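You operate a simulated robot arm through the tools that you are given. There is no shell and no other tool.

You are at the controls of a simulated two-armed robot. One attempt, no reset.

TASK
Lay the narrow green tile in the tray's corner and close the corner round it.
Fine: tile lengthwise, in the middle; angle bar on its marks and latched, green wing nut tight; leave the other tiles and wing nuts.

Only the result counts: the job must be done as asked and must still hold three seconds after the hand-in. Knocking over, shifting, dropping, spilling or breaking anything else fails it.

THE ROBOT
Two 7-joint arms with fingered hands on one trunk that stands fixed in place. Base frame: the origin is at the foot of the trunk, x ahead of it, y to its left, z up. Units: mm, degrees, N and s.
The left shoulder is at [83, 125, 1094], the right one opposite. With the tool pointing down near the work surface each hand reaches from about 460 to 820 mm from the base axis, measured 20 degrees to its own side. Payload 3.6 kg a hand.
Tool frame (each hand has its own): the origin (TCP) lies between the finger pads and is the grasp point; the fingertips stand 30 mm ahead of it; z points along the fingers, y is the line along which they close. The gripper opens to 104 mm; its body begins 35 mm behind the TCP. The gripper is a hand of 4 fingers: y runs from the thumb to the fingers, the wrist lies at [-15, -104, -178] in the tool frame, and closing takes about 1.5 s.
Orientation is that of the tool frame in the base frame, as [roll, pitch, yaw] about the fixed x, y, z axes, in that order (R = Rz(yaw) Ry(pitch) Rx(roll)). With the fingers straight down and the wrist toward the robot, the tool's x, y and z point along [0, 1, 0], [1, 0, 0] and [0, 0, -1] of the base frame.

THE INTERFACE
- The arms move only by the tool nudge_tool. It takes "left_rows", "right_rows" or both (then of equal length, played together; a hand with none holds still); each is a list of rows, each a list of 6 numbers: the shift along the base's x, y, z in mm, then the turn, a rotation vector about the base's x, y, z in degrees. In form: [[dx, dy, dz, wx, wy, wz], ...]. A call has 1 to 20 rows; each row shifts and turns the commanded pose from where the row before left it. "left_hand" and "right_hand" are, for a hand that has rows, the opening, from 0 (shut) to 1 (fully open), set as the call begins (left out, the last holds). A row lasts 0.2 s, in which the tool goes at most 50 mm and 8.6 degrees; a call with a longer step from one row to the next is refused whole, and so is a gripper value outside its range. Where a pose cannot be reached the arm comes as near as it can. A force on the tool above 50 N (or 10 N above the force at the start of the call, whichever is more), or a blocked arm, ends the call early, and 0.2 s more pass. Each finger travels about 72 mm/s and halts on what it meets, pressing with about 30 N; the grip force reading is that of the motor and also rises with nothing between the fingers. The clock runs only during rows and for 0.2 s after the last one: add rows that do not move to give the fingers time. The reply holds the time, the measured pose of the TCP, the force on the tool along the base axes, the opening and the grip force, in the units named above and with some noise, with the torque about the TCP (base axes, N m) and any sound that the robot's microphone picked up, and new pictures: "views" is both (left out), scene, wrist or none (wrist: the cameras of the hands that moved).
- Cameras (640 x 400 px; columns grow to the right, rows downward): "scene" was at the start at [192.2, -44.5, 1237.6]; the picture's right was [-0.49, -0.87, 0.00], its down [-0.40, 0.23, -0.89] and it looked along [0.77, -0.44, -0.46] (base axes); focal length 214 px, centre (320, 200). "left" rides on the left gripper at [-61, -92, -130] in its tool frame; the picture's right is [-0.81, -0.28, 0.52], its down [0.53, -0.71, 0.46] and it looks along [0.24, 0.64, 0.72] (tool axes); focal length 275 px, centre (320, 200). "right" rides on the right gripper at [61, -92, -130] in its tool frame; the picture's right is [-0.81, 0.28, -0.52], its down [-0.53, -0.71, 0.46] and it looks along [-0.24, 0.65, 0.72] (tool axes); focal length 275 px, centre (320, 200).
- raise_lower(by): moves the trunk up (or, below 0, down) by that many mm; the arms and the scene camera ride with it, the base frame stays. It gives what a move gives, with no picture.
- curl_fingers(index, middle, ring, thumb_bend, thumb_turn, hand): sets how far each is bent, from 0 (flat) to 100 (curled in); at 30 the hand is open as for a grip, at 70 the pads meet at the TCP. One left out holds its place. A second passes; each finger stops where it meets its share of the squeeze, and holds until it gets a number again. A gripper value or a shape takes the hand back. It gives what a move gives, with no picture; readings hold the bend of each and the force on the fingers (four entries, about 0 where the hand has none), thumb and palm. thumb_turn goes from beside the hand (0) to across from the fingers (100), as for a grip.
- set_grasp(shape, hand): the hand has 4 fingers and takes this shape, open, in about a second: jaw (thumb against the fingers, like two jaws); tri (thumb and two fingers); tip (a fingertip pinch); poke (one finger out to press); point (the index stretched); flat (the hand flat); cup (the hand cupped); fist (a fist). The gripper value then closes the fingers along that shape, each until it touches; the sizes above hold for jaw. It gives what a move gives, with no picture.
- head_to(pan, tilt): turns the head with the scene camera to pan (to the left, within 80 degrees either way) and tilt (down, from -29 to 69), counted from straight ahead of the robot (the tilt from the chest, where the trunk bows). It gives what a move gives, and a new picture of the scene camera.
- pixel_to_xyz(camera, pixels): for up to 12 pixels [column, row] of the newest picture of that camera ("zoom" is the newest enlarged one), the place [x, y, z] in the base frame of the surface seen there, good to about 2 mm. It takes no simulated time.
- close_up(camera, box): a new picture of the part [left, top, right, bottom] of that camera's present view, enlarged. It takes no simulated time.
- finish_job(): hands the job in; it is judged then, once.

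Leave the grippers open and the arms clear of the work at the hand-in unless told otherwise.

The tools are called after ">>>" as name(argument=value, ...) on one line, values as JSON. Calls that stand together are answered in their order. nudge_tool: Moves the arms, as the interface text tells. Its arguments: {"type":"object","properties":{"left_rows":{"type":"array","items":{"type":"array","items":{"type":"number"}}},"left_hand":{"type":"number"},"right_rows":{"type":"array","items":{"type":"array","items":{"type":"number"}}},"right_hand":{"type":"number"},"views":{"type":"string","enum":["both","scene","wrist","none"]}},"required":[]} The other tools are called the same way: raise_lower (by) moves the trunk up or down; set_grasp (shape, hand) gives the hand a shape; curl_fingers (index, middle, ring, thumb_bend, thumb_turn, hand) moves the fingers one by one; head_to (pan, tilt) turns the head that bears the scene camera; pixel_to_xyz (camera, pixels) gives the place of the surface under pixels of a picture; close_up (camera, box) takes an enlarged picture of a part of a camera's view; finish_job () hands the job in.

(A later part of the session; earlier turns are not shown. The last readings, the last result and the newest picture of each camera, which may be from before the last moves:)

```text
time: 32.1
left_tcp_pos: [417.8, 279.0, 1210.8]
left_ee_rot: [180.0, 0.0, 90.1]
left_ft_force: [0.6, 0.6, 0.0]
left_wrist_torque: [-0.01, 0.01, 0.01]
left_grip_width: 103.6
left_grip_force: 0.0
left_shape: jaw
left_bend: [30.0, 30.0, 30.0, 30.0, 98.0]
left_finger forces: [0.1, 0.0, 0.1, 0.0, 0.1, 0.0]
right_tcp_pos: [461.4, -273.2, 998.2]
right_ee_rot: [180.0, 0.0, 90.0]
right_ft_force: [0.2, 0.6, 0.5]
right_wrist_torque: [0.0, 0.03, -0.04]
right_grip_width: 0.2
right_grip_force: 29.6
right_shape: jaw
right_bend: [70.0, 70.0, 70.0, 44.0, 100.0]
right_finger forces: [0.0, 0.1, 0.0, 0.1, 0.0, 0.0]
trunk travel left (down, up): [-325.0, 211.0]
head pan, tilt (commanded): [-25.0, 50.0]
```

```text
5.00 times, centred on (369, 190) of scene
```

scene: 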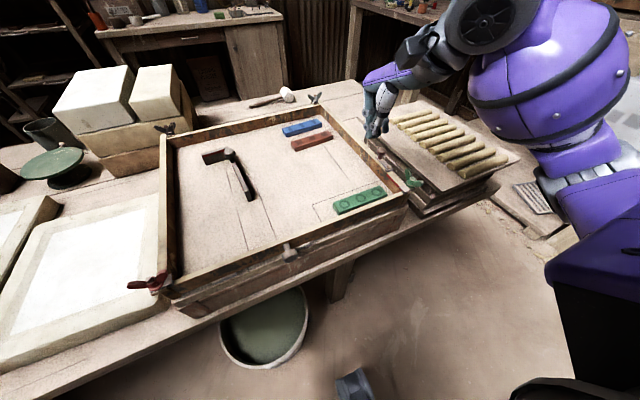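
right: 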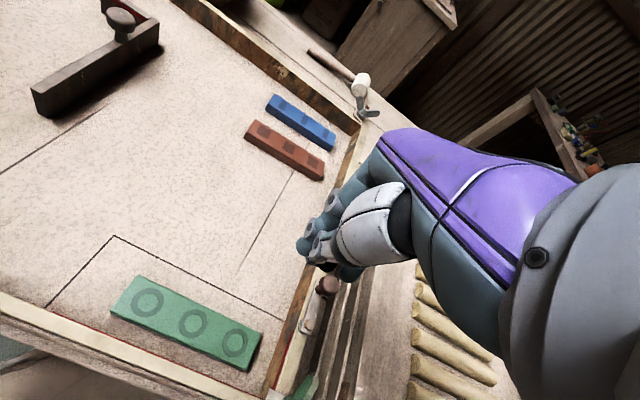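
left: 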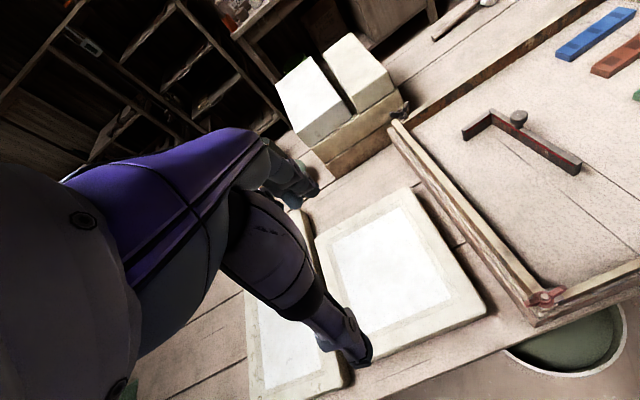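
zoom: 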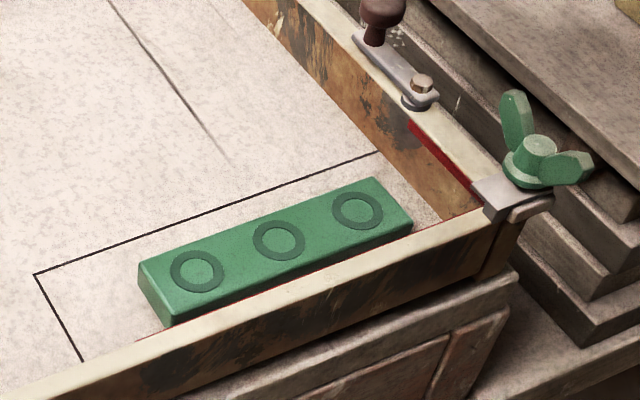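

Tile in place and parallel to the marks. Now the angle bar: I measure it in the right camera and the left camera views.

>>> close_up(camera="right", box=[10, 0, 190, 125])

>>> pixel_to_xyz(camera="zoom", pixels=[[80, 320], [112, 395], [535, 140], [525, 165], [300, 240], [400, 30], [400, 60], [385, 110], [400, 140], [320, 0], [480, 115], [500, 130]])

>>> close_up(camera="left", box=[450, 90, 590, 180])

>>> pixel_to_xyz(camera="zoom", pixels=[[50, 185], [80, 225], [180, 125], [195, 105], [205, 95], [560, 365], [545, 355], [595, 350], [310, 120], [310, 85], [310, 150], [290, 200]])

```text
3.20 times, centred on (100, 62) of right
```

zoom: 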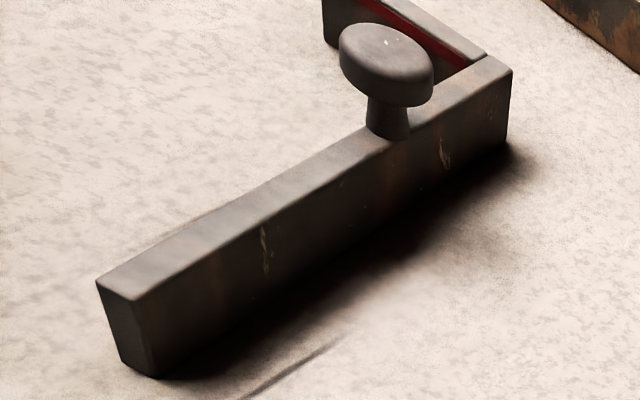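

```text
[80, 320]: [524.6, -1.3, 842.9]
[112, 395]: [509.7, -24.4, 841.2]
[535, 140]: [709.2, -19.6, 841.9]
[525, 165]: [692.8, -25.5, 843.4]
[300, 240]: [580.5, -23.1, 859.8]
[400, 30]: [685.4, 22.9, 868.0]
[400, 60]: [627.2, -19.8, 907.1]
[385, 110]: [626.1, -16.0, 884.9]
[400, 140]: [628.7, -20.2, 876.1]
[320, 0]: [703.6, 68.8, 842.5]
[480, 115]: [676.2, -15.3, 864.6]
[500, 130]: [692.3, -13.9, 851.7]
```

```text
4.44 times, centred on (520, 135) of left
```

zoom: 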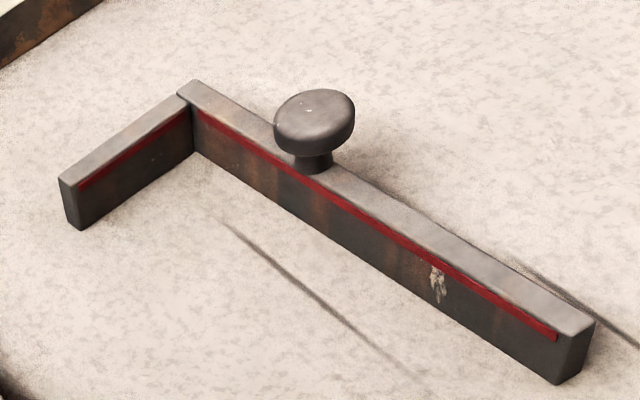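

```text
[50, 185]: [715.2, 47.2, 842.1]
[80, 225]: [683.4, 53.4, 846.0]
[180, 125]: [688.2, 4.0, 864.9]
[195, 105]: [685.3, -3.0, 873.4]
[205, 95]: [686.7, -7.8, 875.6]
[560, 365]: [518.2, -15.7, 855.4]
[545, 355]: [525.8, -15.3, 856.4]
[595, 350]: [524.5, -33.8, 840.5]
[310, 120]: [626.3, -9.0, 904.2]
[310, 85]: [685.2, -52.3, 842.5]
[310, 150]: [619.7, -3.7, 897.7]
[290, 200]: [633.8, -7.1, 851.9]
```

The knob (about 30 mm wide, top z≈905) sits over the bar's balance point at ≈(626,-13), and the bar needs about +87° of turn to lie on its marks. I take the right hand at z≈1000 above the knob with yaw ≈48 so it can turn +87° afterwards.

>>> nudge_tool(right_rows=[[10, 15, 2, 0, 0, -3], [15, 24, 0, 0, 0, -4], [15, 24, 0, 0, 0, -4], [15, 24, 0, 0, 0, -4], [15, 24, 0, 0, 0, -4], [15, 24, 0, 0, 0, -4], [16, 25, 0, 0, 0, -4], [16, 25, 0, 0, 0, -4], [16, 25, 0, 0, 0, -4], [16, 25, 0, 0, 0, -4], [16, 24, 0, 0, 0, -3], [0, 0, 0, 0, 0, 0], [0, 0, 0, 0, 0, 0]], right_hand=0.6)

```text
time: 34.9
left_tcp_pos: [417.5, 279.4, 1210.9]
left_ee_rot: [-180.0, 0.0, 90.0]
left_ft_force: [0.2, -0.3, 0.2]
left_wrist_torque: [-0.01, 0.0, 0.03]
left_grip_width: 103.7
left_grip_force: 0.1
left_shape: jaw
left_bend: [30.0, 30.0, 30.0, 30.0, 98.0]
left_finger forces: [0.0, 0.0, 0.0, 0.1, 0.0, 0.0]
right_tcp_pos: [624.9, -13.5, 998.9]
right_ee_rot: [179.9, 0.0, 47.9]
right_ft_force: [-0.5, 0.7, -0.7]
right_wrist_torque: [-0.02, 0.01, 0.01]
right_grip_width: 61.7
right_grip_force: 0.0
right_shape: jaw
right_bend: [29.0, 41.0, 37.0, 65.0, 100.0]
right_finger forces: [0.0, 0.0, 0.0, 0.0, 0.0, 0.0]
trunk travel left (down, up): [-325.0, 211.0]
head pan, tilt (commanded): [-25.0, 50.0]
```

scene: 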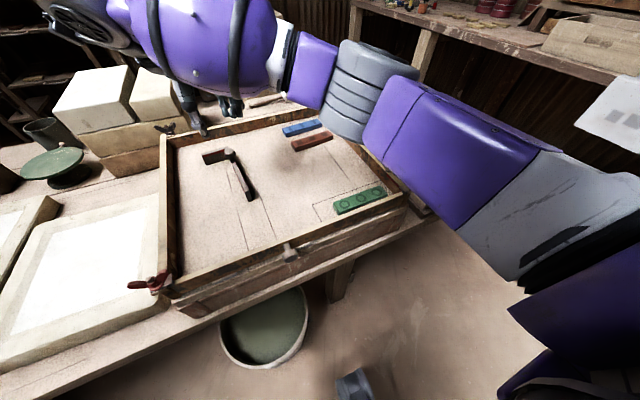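
right: 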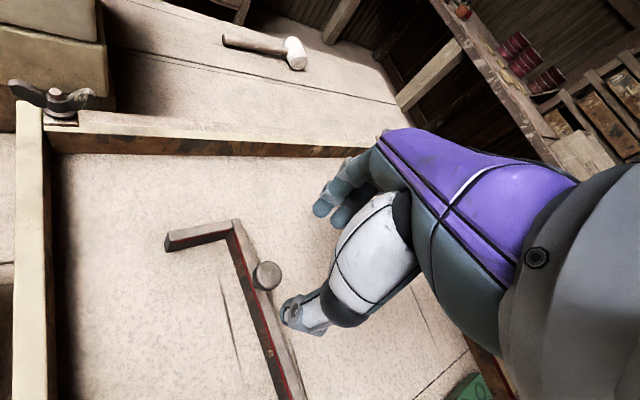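

The pose is reached. The bar is well visible in the right camera; I zoom and measure its corners and knob.

>>> close_up(camera="right", box=[150, 200, 330, 400])

>>> pixel_to_xyz(camera="right", pixels=[[167, 237], [168, 247], [229, 221], [240, 221], [230, 229], [279, 398], [305, 396], [267, 268], [266, 277], [255, 275], [279, 275], [268, 288]])

```text
2.00 times, centred on (240, 300) of right
```

zoom: 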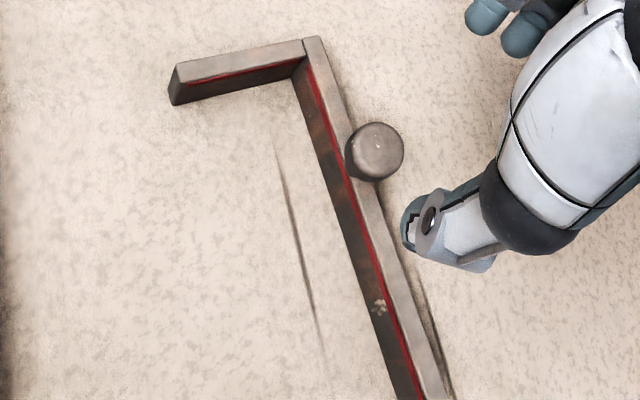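

```text
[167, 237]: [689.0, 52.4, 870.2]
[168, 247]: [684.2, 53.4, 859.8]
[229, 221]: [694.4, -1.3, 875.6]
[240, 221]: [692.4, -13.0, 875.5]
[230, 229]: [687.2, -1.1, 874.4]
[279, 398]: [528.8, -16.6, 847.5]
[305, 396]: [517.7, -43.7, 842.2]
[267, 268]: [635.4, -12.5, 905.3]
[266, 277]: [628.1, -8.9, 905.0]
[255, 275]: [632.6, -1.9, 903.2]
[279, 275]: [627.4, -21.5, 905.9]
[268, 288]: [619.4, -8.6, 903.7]
```

Knob centre ≈ (626.5,-12). I centre on it and descend to z≈915 first.

>>> nudge_tool(right_rows=[[2, 1, -20, 0, 0, 0], [0, 0, -30, 0, 0, 0], [0, 0, -25, 0, 0, 0], [0, 0, -9, 0, 0, 0], [0, 0, 0, 0, 0, 0]])

>>> close_up(camera="right", box=[180, 160, 420, 380])

>>> close_up(camera="scene", box=[180, 100, 300, 210])

```text
time: 36.1
left_tcp_pos: [417.5, 278.5, 1211.1]
left_ee_rot: [180.0, 0.0, 90.1]
left_ft_force: [-1.0, 0.1, 0.1]
left_wrist_torque: [-0.02, 0.0, 0.02]
left_grip_width: 103.7
left_grip_force: 0.2
left_shape: jaw
left_bend: [30.0, 30.0, 30.0, 30.0, 98.0]
left_finger forces: [0.0, 0.0, 0.0, 0.0, 0.1, 0.0]
right_tcp_pos: [625.5, -11.3, 914.5]
right_ee_rot: [-180.0, 0.0, 48.1]
right_ft_force: [0.2, -0.6, 0.7]
right_wrist_torque: [0.0, 0.01, 0.0]
right_grip_width: 62.3
right_grip_force: 0.1
right_shape: jaw
right_bend: [29.0, 41.0, 37.0, 65.0, 100.0]
right_finger forces: [0.1, 0.0, 0.0, 0.0, 0.1, 0.0]
trunk travel left (down, up): [-325.0, 211.0]
head pan, tilt (commanded): [-25.0, 50.0]
```

scene: 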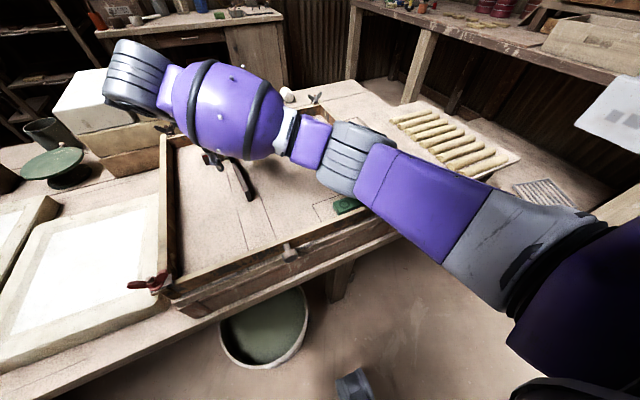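
right: 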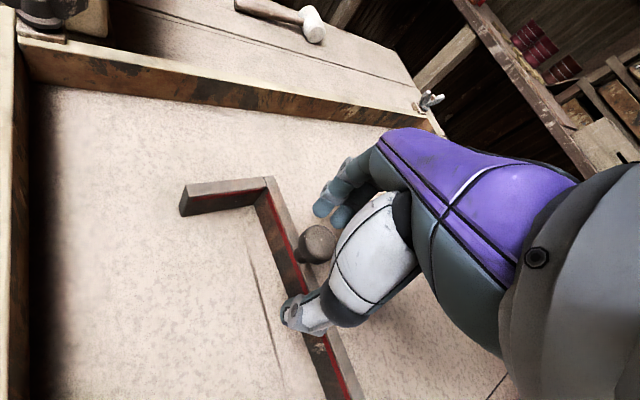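

```text
1.82 times, centred on (300, 270) of right
```

zoom: 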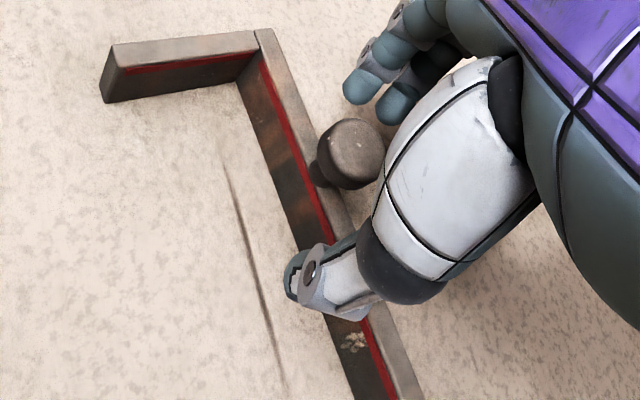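

```text
3.64 times, centred on (240, 155) of scene
```

zoom: 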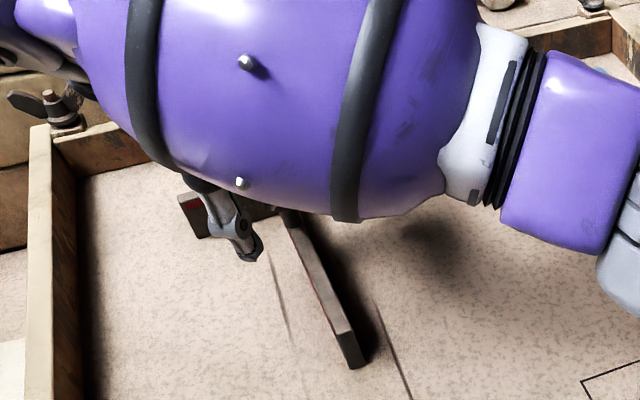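

The knob lies between thumb and fingers. I descend 7 mm and close the grip.

>>> nudge_tool(right_rows=[[0, 0, -4, 0, 0, 0], [0, 0, -3, 0, 0, 0], [0, 0, 0, 0, 0, 0]], views="none")

>>> nudge_tool(right_rows=[[0, 0, 0, 0, 0, 0], [0, 0, 0, 0, 0, 0], [0, 0, 0, 0, 0, 0], [0, 0, 0, 0, 0, 0], [0, 0, 0, 0, 0, 0], [0, 0, 0, 0, 0, 0], [0, 0, 0, 0, 0, 0]], right_hand=0.0)

>>> close_up(camera="right", box=[180, 160, 420, 380])

```text
time: 36.9
left_tcp_pos: [417.1, 279.4, 1211.4]
left_ee_rot: [-180.0, 0.1, 90.1]
left_ft_force: [-0.6, 0.5, -0.1]
left_wrist_torque: [0.0, 0.01, 0.03]
left_grip_width: 103.7
left_grip_force: 0.0
left_shape: jaw
left_bend: [30.0, 30.0, 30.0, 30.0, 98.0]
left_finger forces: [0.0, 0.0, 0.0, 0.1, 0.0, 0.0]
right_tcp_pos: [625.9, -11.1, 907.3]
right_ee_rot: [180.0, 0.0, 47.9]
right_ft_force: [-0.1, -0.7, 0.2]
right_wrist_torque: [0.01, -0.01, 0.01]
right_grip_width: 62.2
right_grip_force: 0.1
right_shape: jaw
right_bend: [29.0, 41.0, 37.0, 65.0, 100.0]
right_finger forces: [0.0, 0.0, 0.0, 0.0, 0.0, 0.0]
trunk travel left (down, up): [-325.0, 211.0]
head pan, tilt (commanded): [-25.0, 50.0]
```

```text
time: 38.5
left_tcp_pos: [417.4, 279.0, 1210.6]
left_ee_rot: [180.0, 0.0, 90.2]
left_ft_force: [0.1, -0.6, 0.8]
left_wrist_torque: [0.0, 0.01, 0.01]
left_grip_width: 103.5
left_grip_force: 0.0
left_shape: jaw
left_bend: [30.0, 30.0, 30.0, 30.0, 98.0]
left_finger forces: [0.0, 0.1, 0.0, 0.0, 0.1, 0.0]
right_tcp_pos: [625.2, -11.5, 907.8]
right_ee_rot: [-180.0, -0.1, 48.0]
right_ft_force: [0.1, -0.6, -1.0]
right_wrist_torque: [-0.08, -0.25, -0.05]
right_grip_width: 10.3
right_grip_force: 29.3
right_shape: jaw
right_bend: [74.0, 70.0, 70.0, 76.0, 100.0]
right_finger forces: [21.6, 6.5, 0.0, 0.0, 23.5, 0.0]
trunk travel left (down, up): [-325.0, 211.0]
head pan, tilt (commanded): [-25.0, 50.0]
```

scene: 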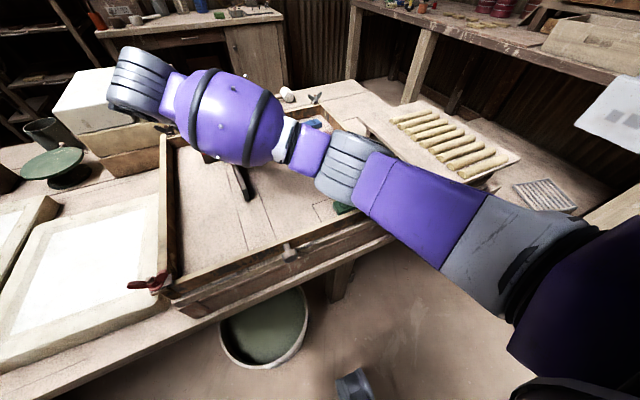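
right: 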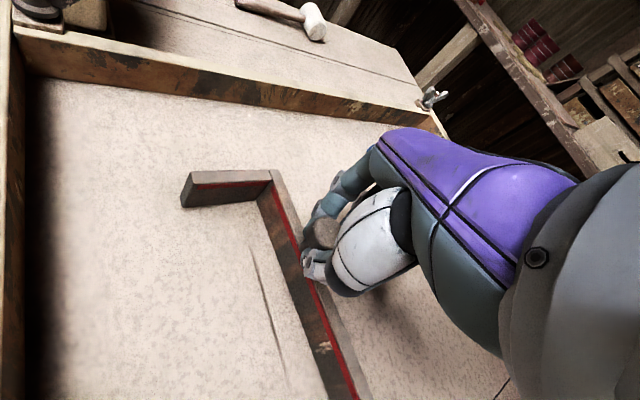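

```text
1.82 times, centred on (300, 270) of right
```

zoom: 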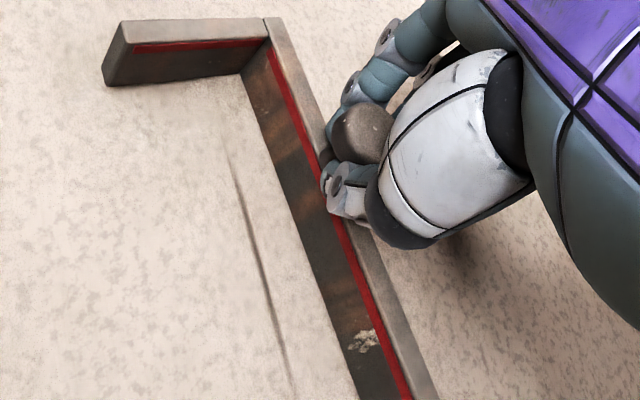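

The tips gripped the post under the knob (width 10 mm), which cages it well. I lift slowly 45 mm and look.

>>> nudge_tool(right_rows=[[0, 0, 3, 0, 0, 0], [0, 0, 5, 0, 0, 0], [0, 0, 10, 0, 0, 0], [0, 0, 15, 0, 0, 0], [0, 0, 15, 0, 0, 0], [0, 0, 0, 0, 0, 0], [0, 0, 0, 0, 0, 0]])

>>> close_up(camera="right", box=[160, 140, 420, 400])

```text
time: 40.1
left_tcp_pos: [418.5, 278.6, 1210.6]
left_ee_rot: [-180.0, 0.0, 90.0]
left_ft_force: [-0.6, 0.5, -0.4]
left_wrist_torque: [-0.01, 0.0, 0.01]
left_grip_width: 103.8
left_grip_force: 0.1
left_shape: jaw
left_bend: [30.0, 30.0, 30.0, 30.0, 98.0]
left_finger forces: [0.0, 0.1, 0.2, 0.1, 0.0, 0.0]
right_tcp_pos: [627.0, -11.8, 956.1]
right_ee_rot: [180.0, 0.0, 47.9]
right_ft_force: [-0.2, 0.3, -5.2]
right_wrist_torque: [-0.03, -0.01, 0.03]
right_grip_width: 10.5
right_grip_force: 30.0
right_shape: jaw
right_bend: [74.0, 70.0, 70.0, 77.0, 100.0]
right_finger forces: [17.2, 4.3, 0.0, 0.0, 23.2, 0.1]
trunk travel left (down, up): [-325.0, 211.0]
head pan, tilt (commanded): [-25.0, 50.0]
```

scene: 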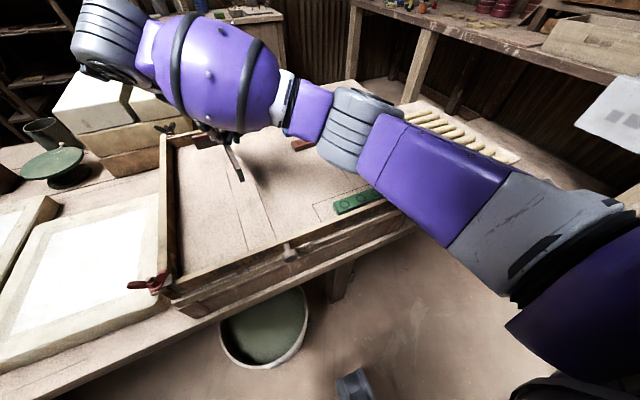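
right: 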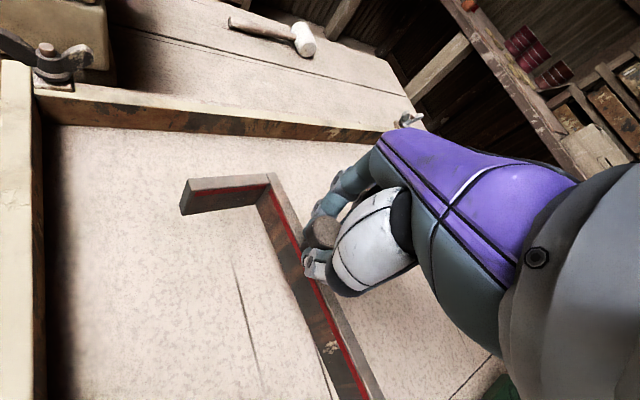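

```text
1.54 times, centred on (290, 270) of right
```

zoom: 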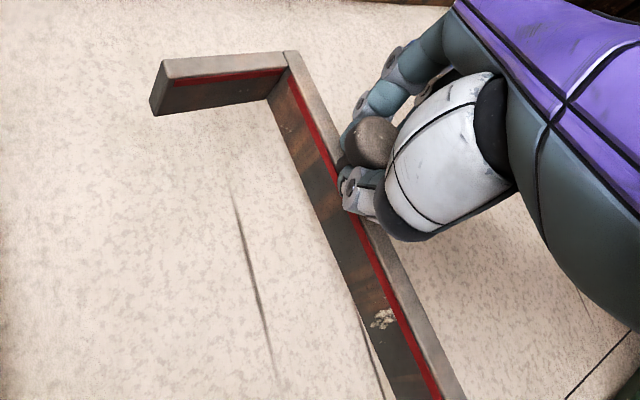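

The bar is lifted (weight ≈5 N) and moves with the hand. I measure points on the bar for level and yaw.

>>> pixel_to_xyz(camera="zoom", pixels=[[163, 63], [155, 108], [285, 57], [298, 62], [440, 370], [425, 345], [290, 72], [410, 300], [330, 160], [230, 60], [445, 390], [400, 265]])

```text
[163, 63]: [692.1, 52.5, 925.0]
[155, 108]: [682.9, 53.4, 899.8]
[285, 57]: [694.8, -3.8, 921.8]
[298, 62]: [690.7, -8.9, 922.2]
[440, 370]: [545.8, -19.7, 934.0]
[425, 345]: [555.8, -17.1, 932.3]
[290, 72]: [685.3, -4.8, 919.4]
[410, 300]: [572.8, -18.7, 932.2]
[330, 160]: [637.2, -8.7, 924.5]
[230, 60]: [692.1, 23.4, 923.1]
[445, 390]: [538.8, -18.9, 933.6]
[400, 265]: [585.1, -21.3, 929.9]
```

The bar is tilted ≈4.5° (free end higher) and its yaw is ≈3.8°. It needs ≈+86° of turn. I rotate in place in two stages, first +48°.

>>> nudge_tool(right_rows=[[0, 0, 0, 0, 0, 6], [-4, -5, 0, 0, 0, 7], [-6, -6, 0, 0, 0, 7], [-6, -6, 0, 0, 0, 7], [-6, -6, 0, 0, 0, 7], [-6, -6, 0, 0, 0, 7], [-6, -6, 0, 0, 0, 7], [0, 0, 0, 0, 0, 0]])

```text
time: 41.9
left_tcp_pos: [416.8, 278.2, 1211.5]
left_ee_rot: [180.0, 0.1, 90.1]
left_ft_force: [-0.6, 0.0, -0.1]
left_wrist_torque: [0.02, 0.0, 0.0]
left_grip_width: 103.7
left_grip_force: 0.0
left_shape: jaw
left_bend: [30.0, 30.0, 30.0, 30.0, 98.0]
left_finger forces: [0.1, 0.0, 0.1, 0.0, 0.0, 0.1]
right_tcp_pos: [591.3, -47.1, 954.1]
right_ee_rot: [179.9, 0.1, 96.3]
right_ft_force: [0.4, 0.2, -4.7]
right_wrist_torque: [-0.05, -0.01, -0.02]
right_grip_width: 10.6
right_grip_force: 30.0
right_shape: jaw
right_bend: [74.0, 70.0, 70.0, 77.0, 100.0]
right_finger forces: [17.1, 4.3, 0.1, 0.0, 23.7, 0.0]
trunk travel left (down, up): [-325.0, 211.0]
head pan, tilt (commanded): [-25.0, 50.0]
```

scene: 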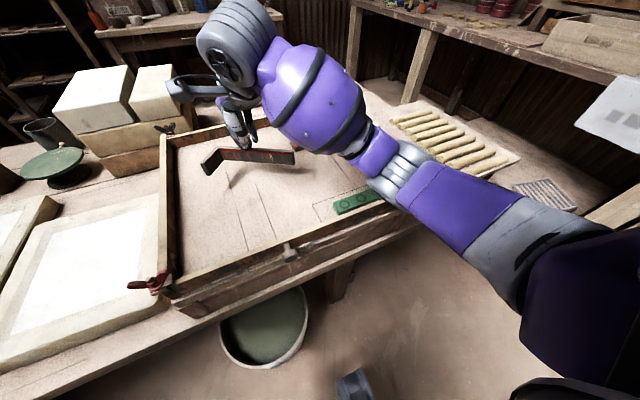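
right: 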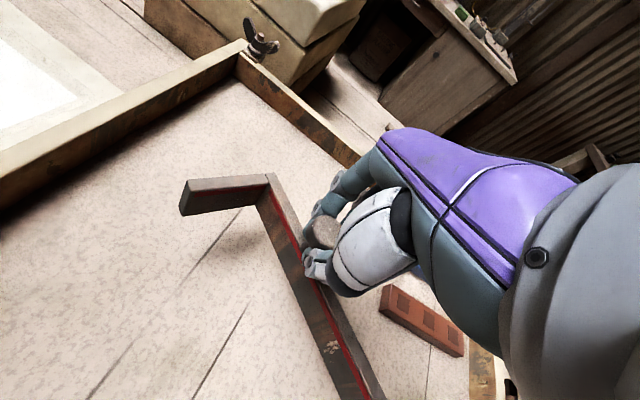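

The bar follows the hand firmly. I continue with +38° while moving toward the corner, to TCP ≈ (470,-195).

>>> nudge_tool(right_rows=[[-15, -18, 0, 0, 0, 4.75], [-15, -18, 0, 0, 0, 4.75], [-15, -18, 0, 0, 0, 4.75], [-15, -18, 0, 0, 0, 4.75], [-15, -18, 0, 0, 0, 4.75], [-15, -18, 0, 0, 0, 4.75], [-15, -18, 0, 0, 0, 4.75], [-16, -20, 0, 0, 0, 4.75], [0, 0, 0, 0, 0, 0], [0, 0, 0, 0, 0, 0]])

>>> close_up(camera="scene", box=[280, 120, 440, 240])

```text
time: 44.1
left_tcp_pos: [417.6, 278.3, 1210.6]
left_ee_rot: [179.9, 0.1, 90.1]
left_ft_force: [0.1, 0.1, 0.5]
left_wrist_torque: [-0.03, -0.02, 0.03]
left_grip_width: 103.8
left_grip_force: 0.0
left_shape: jaw
left_bend: [30.0, 30.0, 30.0, 30.0, 98.0]
left_finger forces: [0.0, 0.0, 0.1, 0.1, 0.0, 0.0]
right_tcp_pos: [470.0, -193.1, 954.7]
right_ee_rot: [180.0, 0.0, 134.0]
right_ft_force: [0.5, 0.2, -4.6]
right_wrist_torque: [-0.04, -0.03, -0.01]
right_grip_width: 10.4
right_grip_force: 30.6
right_shape: jaw
right_bend: [74.0, 71.0, 70.0, 77.0, 100.0]
right_finger forces: [17.5, 4.1, 0.0, 0.0, 24.4, 0.1]
trunk travel left (down, up): [-325.0, 211.0]
head pan, tilt (commanded): [-25.0, 50.0]
```

scene: 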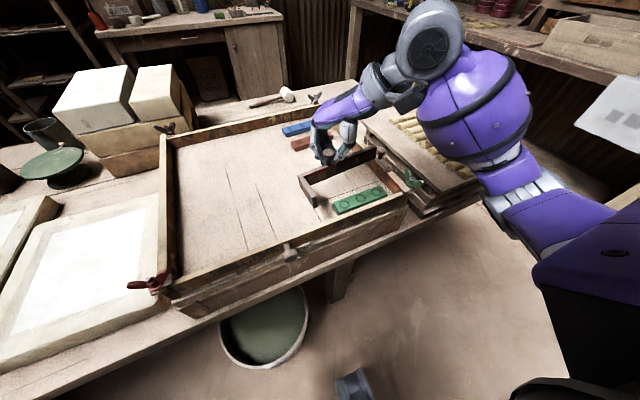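
right: 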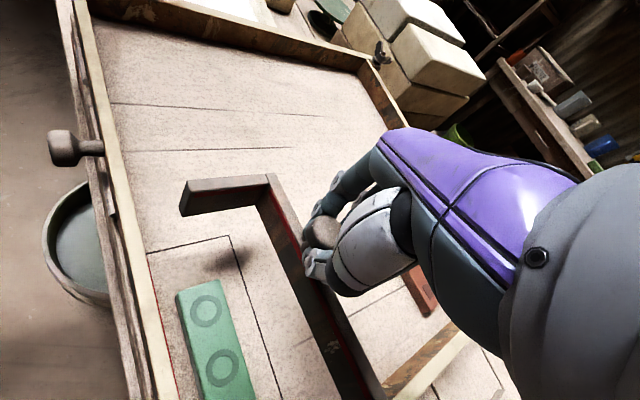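

```text
3.33 times, centred on (360, 180) of scene
```

zoom: 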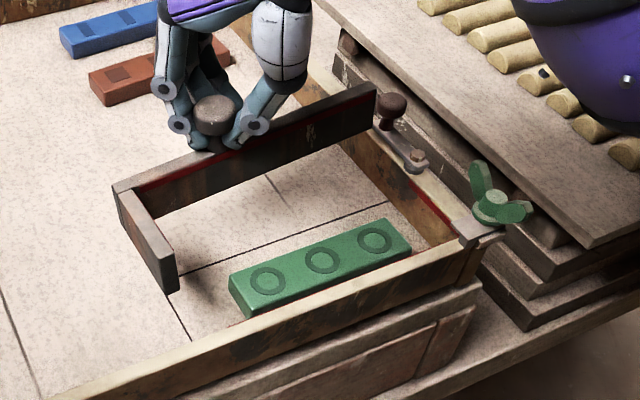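

Excellent view: the bar hovers over the corner in the right orientation. I measure the bar's corner and ends.

>>> pixel_to_xyz(camera="zoom", pixels=[[117, 188], [135, 186], [132, 180], [164, 262], [174, 257], [374, 90], [370, 88], [345, 97], [200, 158], [165, 285], [178, 285], [285, 125]])

>>> close_up(camera="scene", box=[300, 135, 400, 205])

```text
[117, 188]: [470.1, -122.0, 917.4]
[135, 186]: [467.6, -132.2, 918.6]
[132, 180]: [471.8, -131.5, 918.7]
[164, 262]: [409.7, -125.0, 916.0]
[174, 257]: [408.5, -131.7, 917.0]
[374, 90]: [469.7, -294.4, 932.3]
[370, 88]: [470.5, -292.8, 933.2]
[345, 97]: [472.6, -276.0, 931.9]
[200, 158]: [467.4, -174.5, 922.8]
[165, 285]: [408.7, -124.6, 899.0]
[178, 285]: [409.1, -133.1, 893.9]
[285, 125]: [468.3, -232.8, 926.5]
```

```text
5.71 times, centred on (350, 170) of scene
```

zoom: 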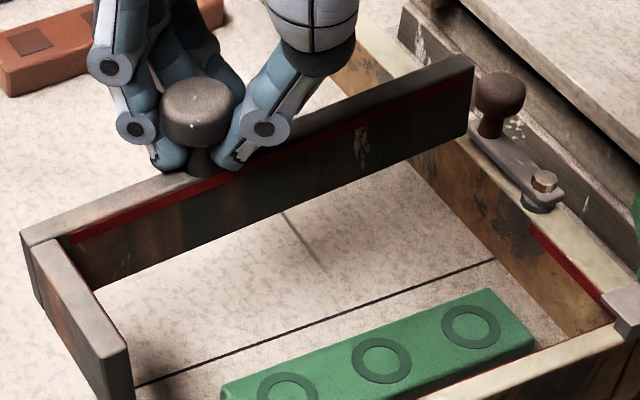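

I need the near wall's inner face exactly, so I zoom on its top and query across its width.

>>> close_up(camera="scene", box=[310, 190, 390, 240])

>>> pixel_to_xyz(camera="zoom", pixels=[[200, 220], [203, 226], [206, 232], [209, 238], [212, 244], [215, 250], [218, 256], [400, 140], [404, 148], [408, 156], [412, 164], [416, 172]])

```text
8.00 times, centred on (350, 215) of scene
```

zoom: 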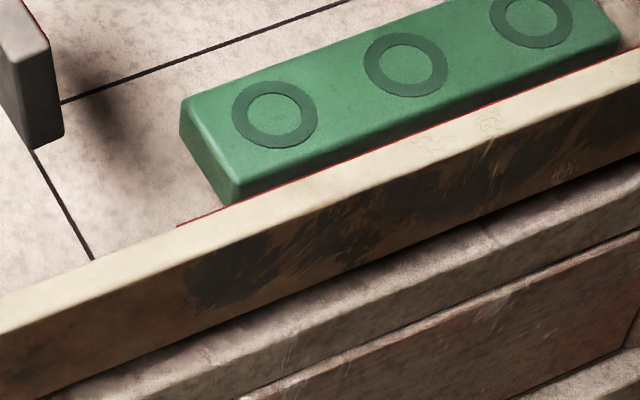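

```text
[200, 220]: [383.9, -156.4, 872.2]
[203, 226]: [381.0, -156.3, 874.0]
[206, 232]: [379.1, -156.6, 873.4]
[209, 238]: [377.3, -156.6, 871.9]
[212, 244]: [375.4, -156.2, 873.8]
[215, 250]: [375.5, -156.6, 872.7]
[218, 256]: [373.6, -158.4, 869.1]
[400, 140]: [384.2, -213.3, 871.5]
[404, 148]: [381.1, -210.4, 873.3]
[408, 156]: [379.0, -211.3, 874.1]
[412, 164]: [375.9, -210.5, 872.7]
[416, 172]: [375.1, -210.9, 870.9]
```

>>> close_up(camera="scene", box=[295, 155, 345, 210])

>>> pixel_to_xyz(camera="zoom", pixels=[[50, 141], [56, 136], [110, 145], [90, 155], [150, 130], [165, 140], [172, 148], [145, 125], [200, 335], [228, 322], [205, 340], [232, 326]])

```text
7.27 times, centred on (320, 182) of scene
```

zoom: 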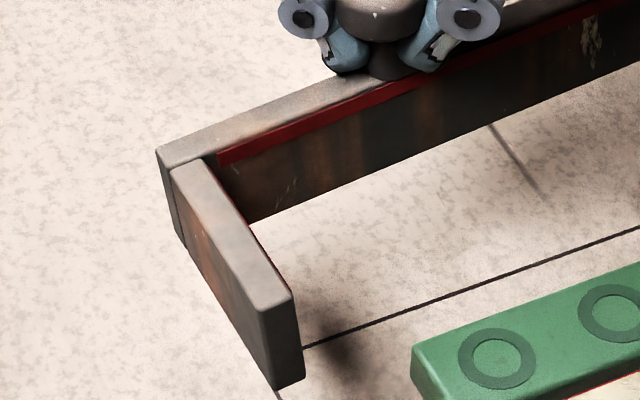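

```text
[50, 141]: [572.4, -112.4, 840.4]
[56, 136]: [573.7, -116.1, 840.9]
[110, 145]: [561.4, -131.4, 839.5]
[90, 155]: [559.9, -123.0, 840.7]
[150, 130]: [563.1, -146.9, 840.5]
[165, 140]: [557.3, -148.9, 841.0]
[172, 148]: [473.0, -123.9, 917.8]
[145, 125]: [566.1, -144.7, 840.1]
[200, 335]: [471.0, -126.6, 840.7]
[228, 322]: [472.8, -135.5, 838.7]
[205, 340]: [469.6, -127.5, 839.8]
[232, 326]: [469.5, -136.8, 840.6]
```

>>> pixel_to_xyz(camera="zoom", pixels=[[161, 150], [168, 164], [176, 172], [203, 163], [216, 154], [190, 138], [262, 304], [288, 293], [258, 310], [230, 140], [245, 136], [220, 128]])

>>> close_up(camera="scene", box=[350, 135, 400, 175])

>>> pixel_to_xyz(camera="zoom", pixels=[[300, 90], [320, 95], [340, 90], [280, 85], [330, 130], [342, 150], [380, 130], [400, 110], [440, 160], [300, 75], [345, 105], [330, 200]])

```text
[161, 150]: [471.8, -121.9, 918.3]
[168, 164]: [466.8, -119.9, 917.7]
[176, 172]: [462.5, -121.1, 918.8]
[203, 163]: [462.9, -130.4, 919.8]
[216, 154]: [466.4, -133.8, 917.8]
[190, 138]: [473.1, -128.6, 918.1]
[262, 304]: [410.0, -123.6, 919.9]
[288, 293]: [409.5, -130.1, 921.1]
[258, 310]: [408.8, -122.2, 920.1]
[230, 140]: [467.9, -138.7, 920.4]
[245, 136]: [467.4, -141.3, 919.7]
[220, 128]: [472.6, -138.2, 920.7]
```

```text
10.00 times, centred on (375, 155) of scene
```

zoom: 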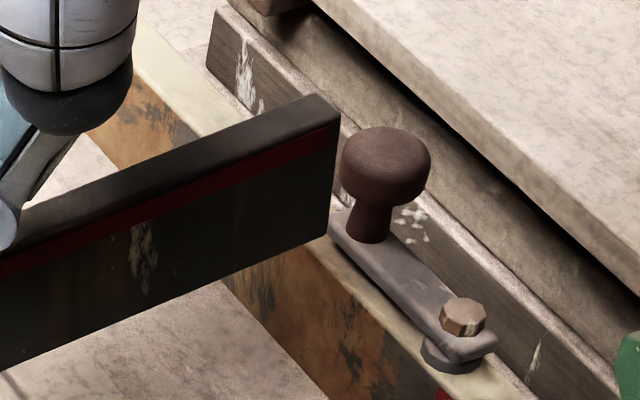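

```text
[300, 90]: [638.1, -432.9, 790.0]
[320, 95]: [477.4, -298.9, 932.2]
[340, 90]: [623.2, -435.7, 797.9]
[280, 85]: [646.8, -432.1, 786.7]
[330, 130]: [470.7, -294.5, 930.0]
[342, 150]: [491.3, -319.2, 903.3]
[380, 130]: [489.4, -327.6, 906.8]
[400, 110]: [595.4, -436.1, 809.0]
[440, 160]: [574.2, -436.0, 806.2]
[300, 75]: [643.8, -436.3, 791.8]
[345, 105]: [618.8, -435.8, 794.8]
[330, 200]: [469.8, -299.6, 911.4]
```

Bar ≈179 mm long, ≈65.5 mm short leg, about 10 mm thick, so on the marks its ends just meet the walls. In the hand it is rotated +1.1° in yaw and the free end is ≈4.6° high. I level it (turn +4.6° about x) and correct yaw −1.1°, staying high.

>>> nudge_tool(right_rows=[[0, 0, 0, 1.2, 0, -0.4], [0, 0, 0, 1.2, 0, -0.4], [0, 0, 0, 1.2, 0, -0.3], [0, 0, 0, 1.0, 0, 0], [0, 0, 0, 0, 0, 0], [0, 0, 0, 0, 0, 0]])

>>> close_up(camera="scene", box=[295, 130, 395, 210])

```text
time: 45.5
left_tcp_pos: [418.4, 278.6, 1211.7]
left_ee_rot: [180.0, 0.0, 90.1]
left_ft_force: [0.1, 0.2, 0.7]
left_wrist_torque: [-0.03, 0.0, -0.02]
left_grip_width: 103.7
left_grip_force: 0.0
left_shape: jaw
left_bend: [30.0, 30.0, 30.0, 30.0, 98.0]
left_finger forces: [0.1, 0.0, 0.0, 0.1, 0.0, 0.0]
right_tcp_pos: [471.9, -191.9, 954.6]
right_ee_rot: [176.8, -3.4, 133.1]
right_ft_force: [-0.4, -0.6, -4.8]
right_wrist_torque: [-0.04, -0.01, 0.01]
right_grip_width: 10.4
right_grip_force: 30.0
right_shape: jaw
right_bend: [74.0, 71.0, 70.0, 77.0, 100.0]
right_finger forces: [17.4, 4.1, 0.0, 0.0, 24.5, 0.0]
trunk travel left (down, up): [-325.0, 211.0]
head pan, tilt (commanded): [-25.0, 50.0]
```

scene: 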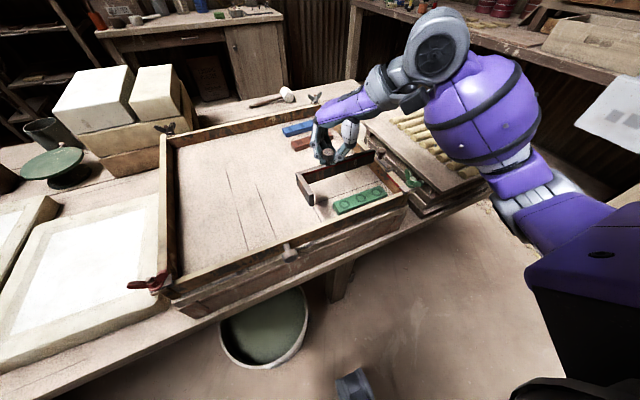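
right: 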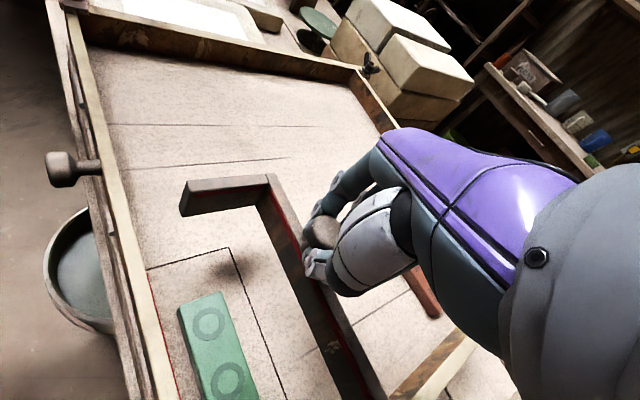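

```text
5.00 times, centred on (345, 170) of scene
```

zoom: 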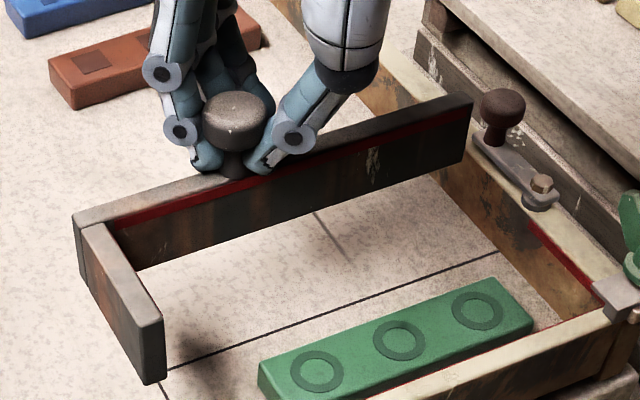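

>>> pixel_to_xyz(camera="zoom", pixels=[[78, 215], [84, 224], [107, 222], [140, 318], [158, 312], [135, 322], [458, 104], [466, 99], [440, 112], [180, 186], [120, 218], [465, 108]])

```text
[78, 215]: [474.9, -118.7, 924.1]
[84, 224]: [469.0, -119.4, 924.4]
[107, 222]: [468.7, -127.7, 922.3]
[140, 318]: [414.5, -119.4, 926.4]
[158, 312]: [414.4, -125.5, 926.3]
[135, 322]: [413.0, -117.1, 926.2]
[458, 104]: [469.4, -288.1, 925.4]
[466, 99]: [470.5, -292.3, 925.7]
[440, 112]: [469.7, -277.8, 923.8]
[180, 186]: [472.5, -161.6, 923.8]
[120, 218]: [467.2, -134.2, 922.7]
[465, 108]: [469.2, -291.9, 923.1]
```

The bar is level now (z≈924–926 all around) and yaw within 1°. Outer corner ≈ (475,-118). I shift −18 in x, then −18 in y, staying high (about 4 mm short of the walls).

>>> nudge_tool(right_rows=[[-9, 0, 0, 0, 0, 0], [-9, 0, 0, 0, 0, 0], [0, -9, 0, 0, 0, 0], [0, -9, 0, 0, 0, 0], [0, 0, 0, 0, 0, 0], [0, 0, 0, 0, 0, 0]])

>>> close_up(camera="scene", box=[300, 135, 400, 215])

```text
time: 46.9
left_tcp_pos: [417.3, 277.7, 1212.0]
left_ee_rot: [179.9, 0.0, 90.1]
left_ft_force: [0.5, 0.5, -0.4]
left_wrist_torque: [0.0, -0.03, 0.05]
left_grip_width: 103.8
left_grip_force: 0.0
left_shape: jaw
left_bend: [30.0, 30.0, 30.0, 30.0, 98.0]
left_finger forces: [0.1, 0.1, 0.0, 0.1, 0.0, 0.1]
right_tcp_pos: [452.8, -211.6, 954.3]
right_ee_rot: [176.9, -3.4, 133.0]
right_ft_force: [0.0, -0.7, -4.5]
right_wrist_torque: [-0.01, -0.05, -0.01]
right_grip_width: 10.6
right_grip_force: 29.6
right_shape: jaw
right_bend: [74.0, 71.0, 70.0, 77.0, 100.0]
right_finger forces: [17.6, 4.2, 0.0, 0.0, 24.8, 0.1]
trunk travel left (down, up): [-325.0, 211.0]
head pan, tilt (commanded): [-25.0, 50.0]
```

scene: 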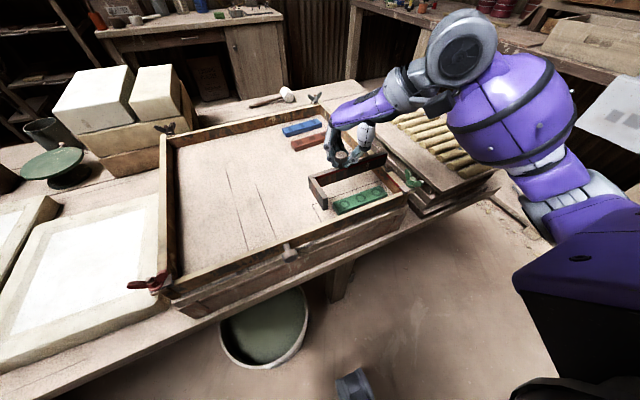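
right: 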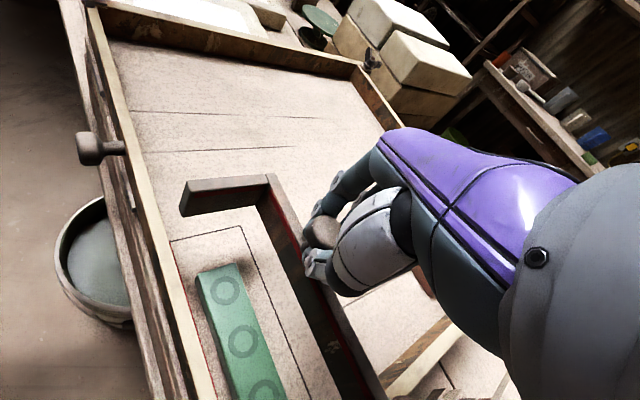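

```text
5.00 times, centred on (350, 175) of scene
```

zoom: 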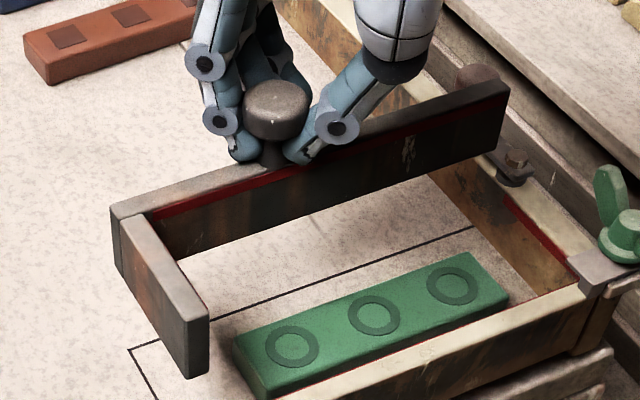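

>>> pixel_to_xyz(camera="zoom", pixels=[[114, 208], [120, 217], [145, 213], [180, 314], [203, 310], [175, 310], [494, 90], [503, 84], [500, 97], [480, 97], [220, 175], [160, 205]])

```text
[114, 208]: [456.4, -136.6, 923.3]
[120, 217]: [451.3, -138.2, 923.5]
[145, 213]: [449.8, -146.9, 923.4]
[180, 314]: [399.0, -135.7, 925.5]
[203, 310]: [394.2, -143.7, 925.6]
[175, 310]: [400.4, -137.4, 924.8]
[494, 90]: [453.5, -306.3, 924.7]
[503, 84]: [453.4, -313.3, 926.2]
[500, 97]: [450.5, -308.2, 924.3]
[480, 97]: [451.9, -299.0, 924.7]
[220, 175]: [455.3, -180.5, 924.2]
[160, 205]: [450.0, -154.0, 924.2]
```

Corner ≈ (457,-136), ends about 4 mm short of both walls — as wanted. I lower 42 mm slowly and look again.

>>> nudge_tool(right_rows=[[0, 0, -8, 0, 0, 0], [0, 0, -10, 0, 0, 0], [0, 0, -10, 0, 0, 0], [0, 0, -8, 0, 0, 0], [0, 0, -6, 0, 0, 0], [0, 0, 0, 0, 0, 0]])

>>> close_up(camera="scene", box=[300, 145, 420, 235])

```text
time: 48.3
left_tcp_pos: [418.1, 278.9, 1211.5]
left_ee_rot: [180.0, 0.1, 90.1]
left_ft_force: [-0.5, -1.0, -0.2]
left_wrist_torque: [0.0, -0.02, 0.0]
left_grip_width: 103.5
left_grip_force: 0.1
left_shape: jaw
left_bend: [30.0, 30.0, 30.0, 30.0, 98.0]
left_finger forces: [0.0, 0.1, 0.0, 0.1, 0.0, 0.0]
right_tcp_pos: [453.0, -212.0, 912.7]
right_ee_rot: [176.9, -3.5, 133.1]
right_ft_force: [1.5, -0.8, -4.5]
right_wrist_torque: [-0.04, -0.03, 0.0]
right_grip_width: 10.5
right_grip_force: 29.6
right_shape: jaw
right_bend: [74.0, 71.0, 70.0, 77.0, 100.0]
right_finger forces: [17.5, 4.1, 0.0, 0.0, 25.1, 0.0]
trunk travel left (down, up): [-325.0, 211.0]
head pan, tilt (commanded): [-25.0, 50.0]
```

scene: 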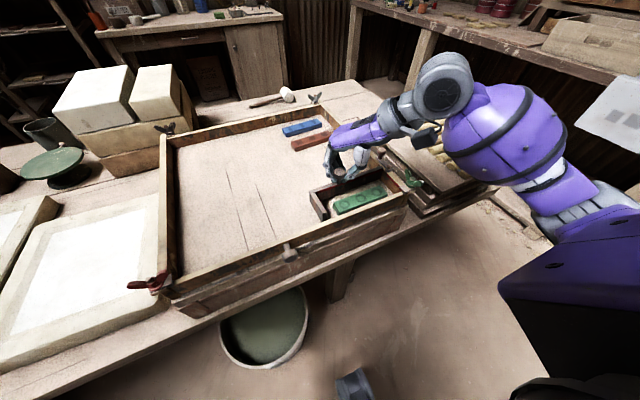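
right: 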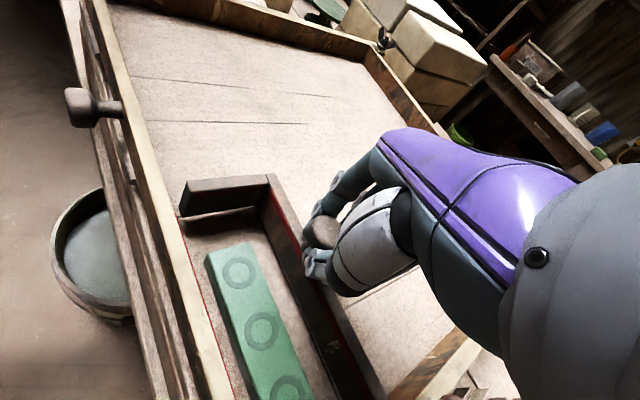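

```text
4.44 times, centred on (360, 190) of scene
```

zoom: 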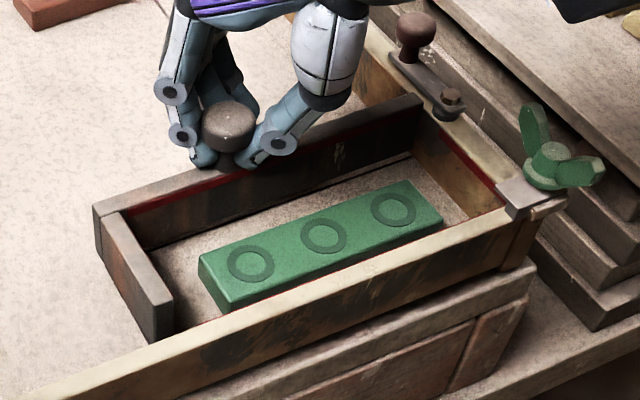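

It sits nicely. I measure the ends against the walls before the last centimetre.

>>> close_up(camera="scene", box=[310, 155, 410, 225])

>>> pixel_to_xyz(camera="zoom", pixels=[[63, 208], [70, 220], [98, 215], [135, 339], [158, 328], [130, 332], [462, 84], [470, 78], [466, 90], [445, 88], [180, 172], [110, 205]])

```text
5.71 times, centred on (360, 190) of scene
```

zoom: 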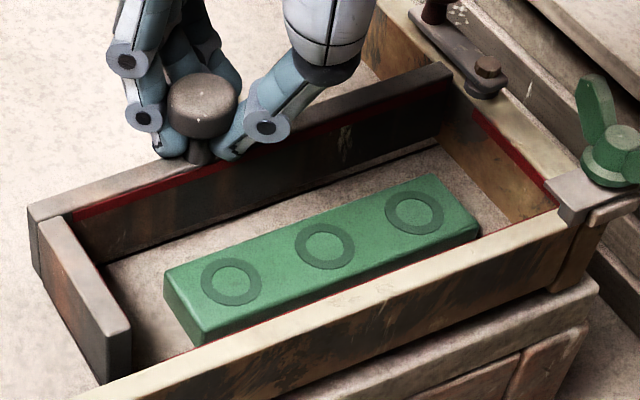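

```text
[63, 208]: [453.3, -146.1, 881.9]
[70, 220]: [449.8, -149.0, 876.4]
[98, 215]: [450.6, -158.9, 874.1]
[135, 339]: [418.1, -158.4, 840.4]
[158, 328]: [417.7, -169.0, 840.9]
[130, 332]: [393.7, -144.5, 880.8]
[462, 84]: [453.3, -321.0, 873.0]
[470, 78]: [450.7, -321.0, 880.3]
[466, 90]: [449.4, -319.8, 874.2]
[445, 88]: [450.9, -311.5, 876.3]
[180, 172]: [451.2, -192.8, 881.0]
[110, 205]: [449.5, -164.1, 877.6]
```

>>> pixel_to_xyz(camera="zoom", pixels=[[32, 207], [40, 218], [66, 213], [108, 338], [127, 328], [105, 340], [440, 70], [448, 76], [430, 80], [380, 100], [110, 190], [300, 133]])

```text
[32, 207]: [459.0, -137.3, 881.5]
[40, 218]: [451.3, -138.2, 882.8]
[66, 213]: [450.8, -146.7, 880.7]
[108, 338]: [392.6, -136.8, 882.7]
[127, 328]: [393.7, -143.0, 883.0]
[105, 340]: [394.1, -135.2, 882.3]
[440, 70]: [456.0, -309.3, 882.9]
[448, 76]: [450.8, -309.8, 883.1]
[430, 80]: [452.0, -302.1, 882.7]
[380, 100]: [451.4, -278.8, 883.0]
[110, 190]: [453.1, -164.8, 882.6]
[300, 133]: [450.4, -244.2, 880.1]
```

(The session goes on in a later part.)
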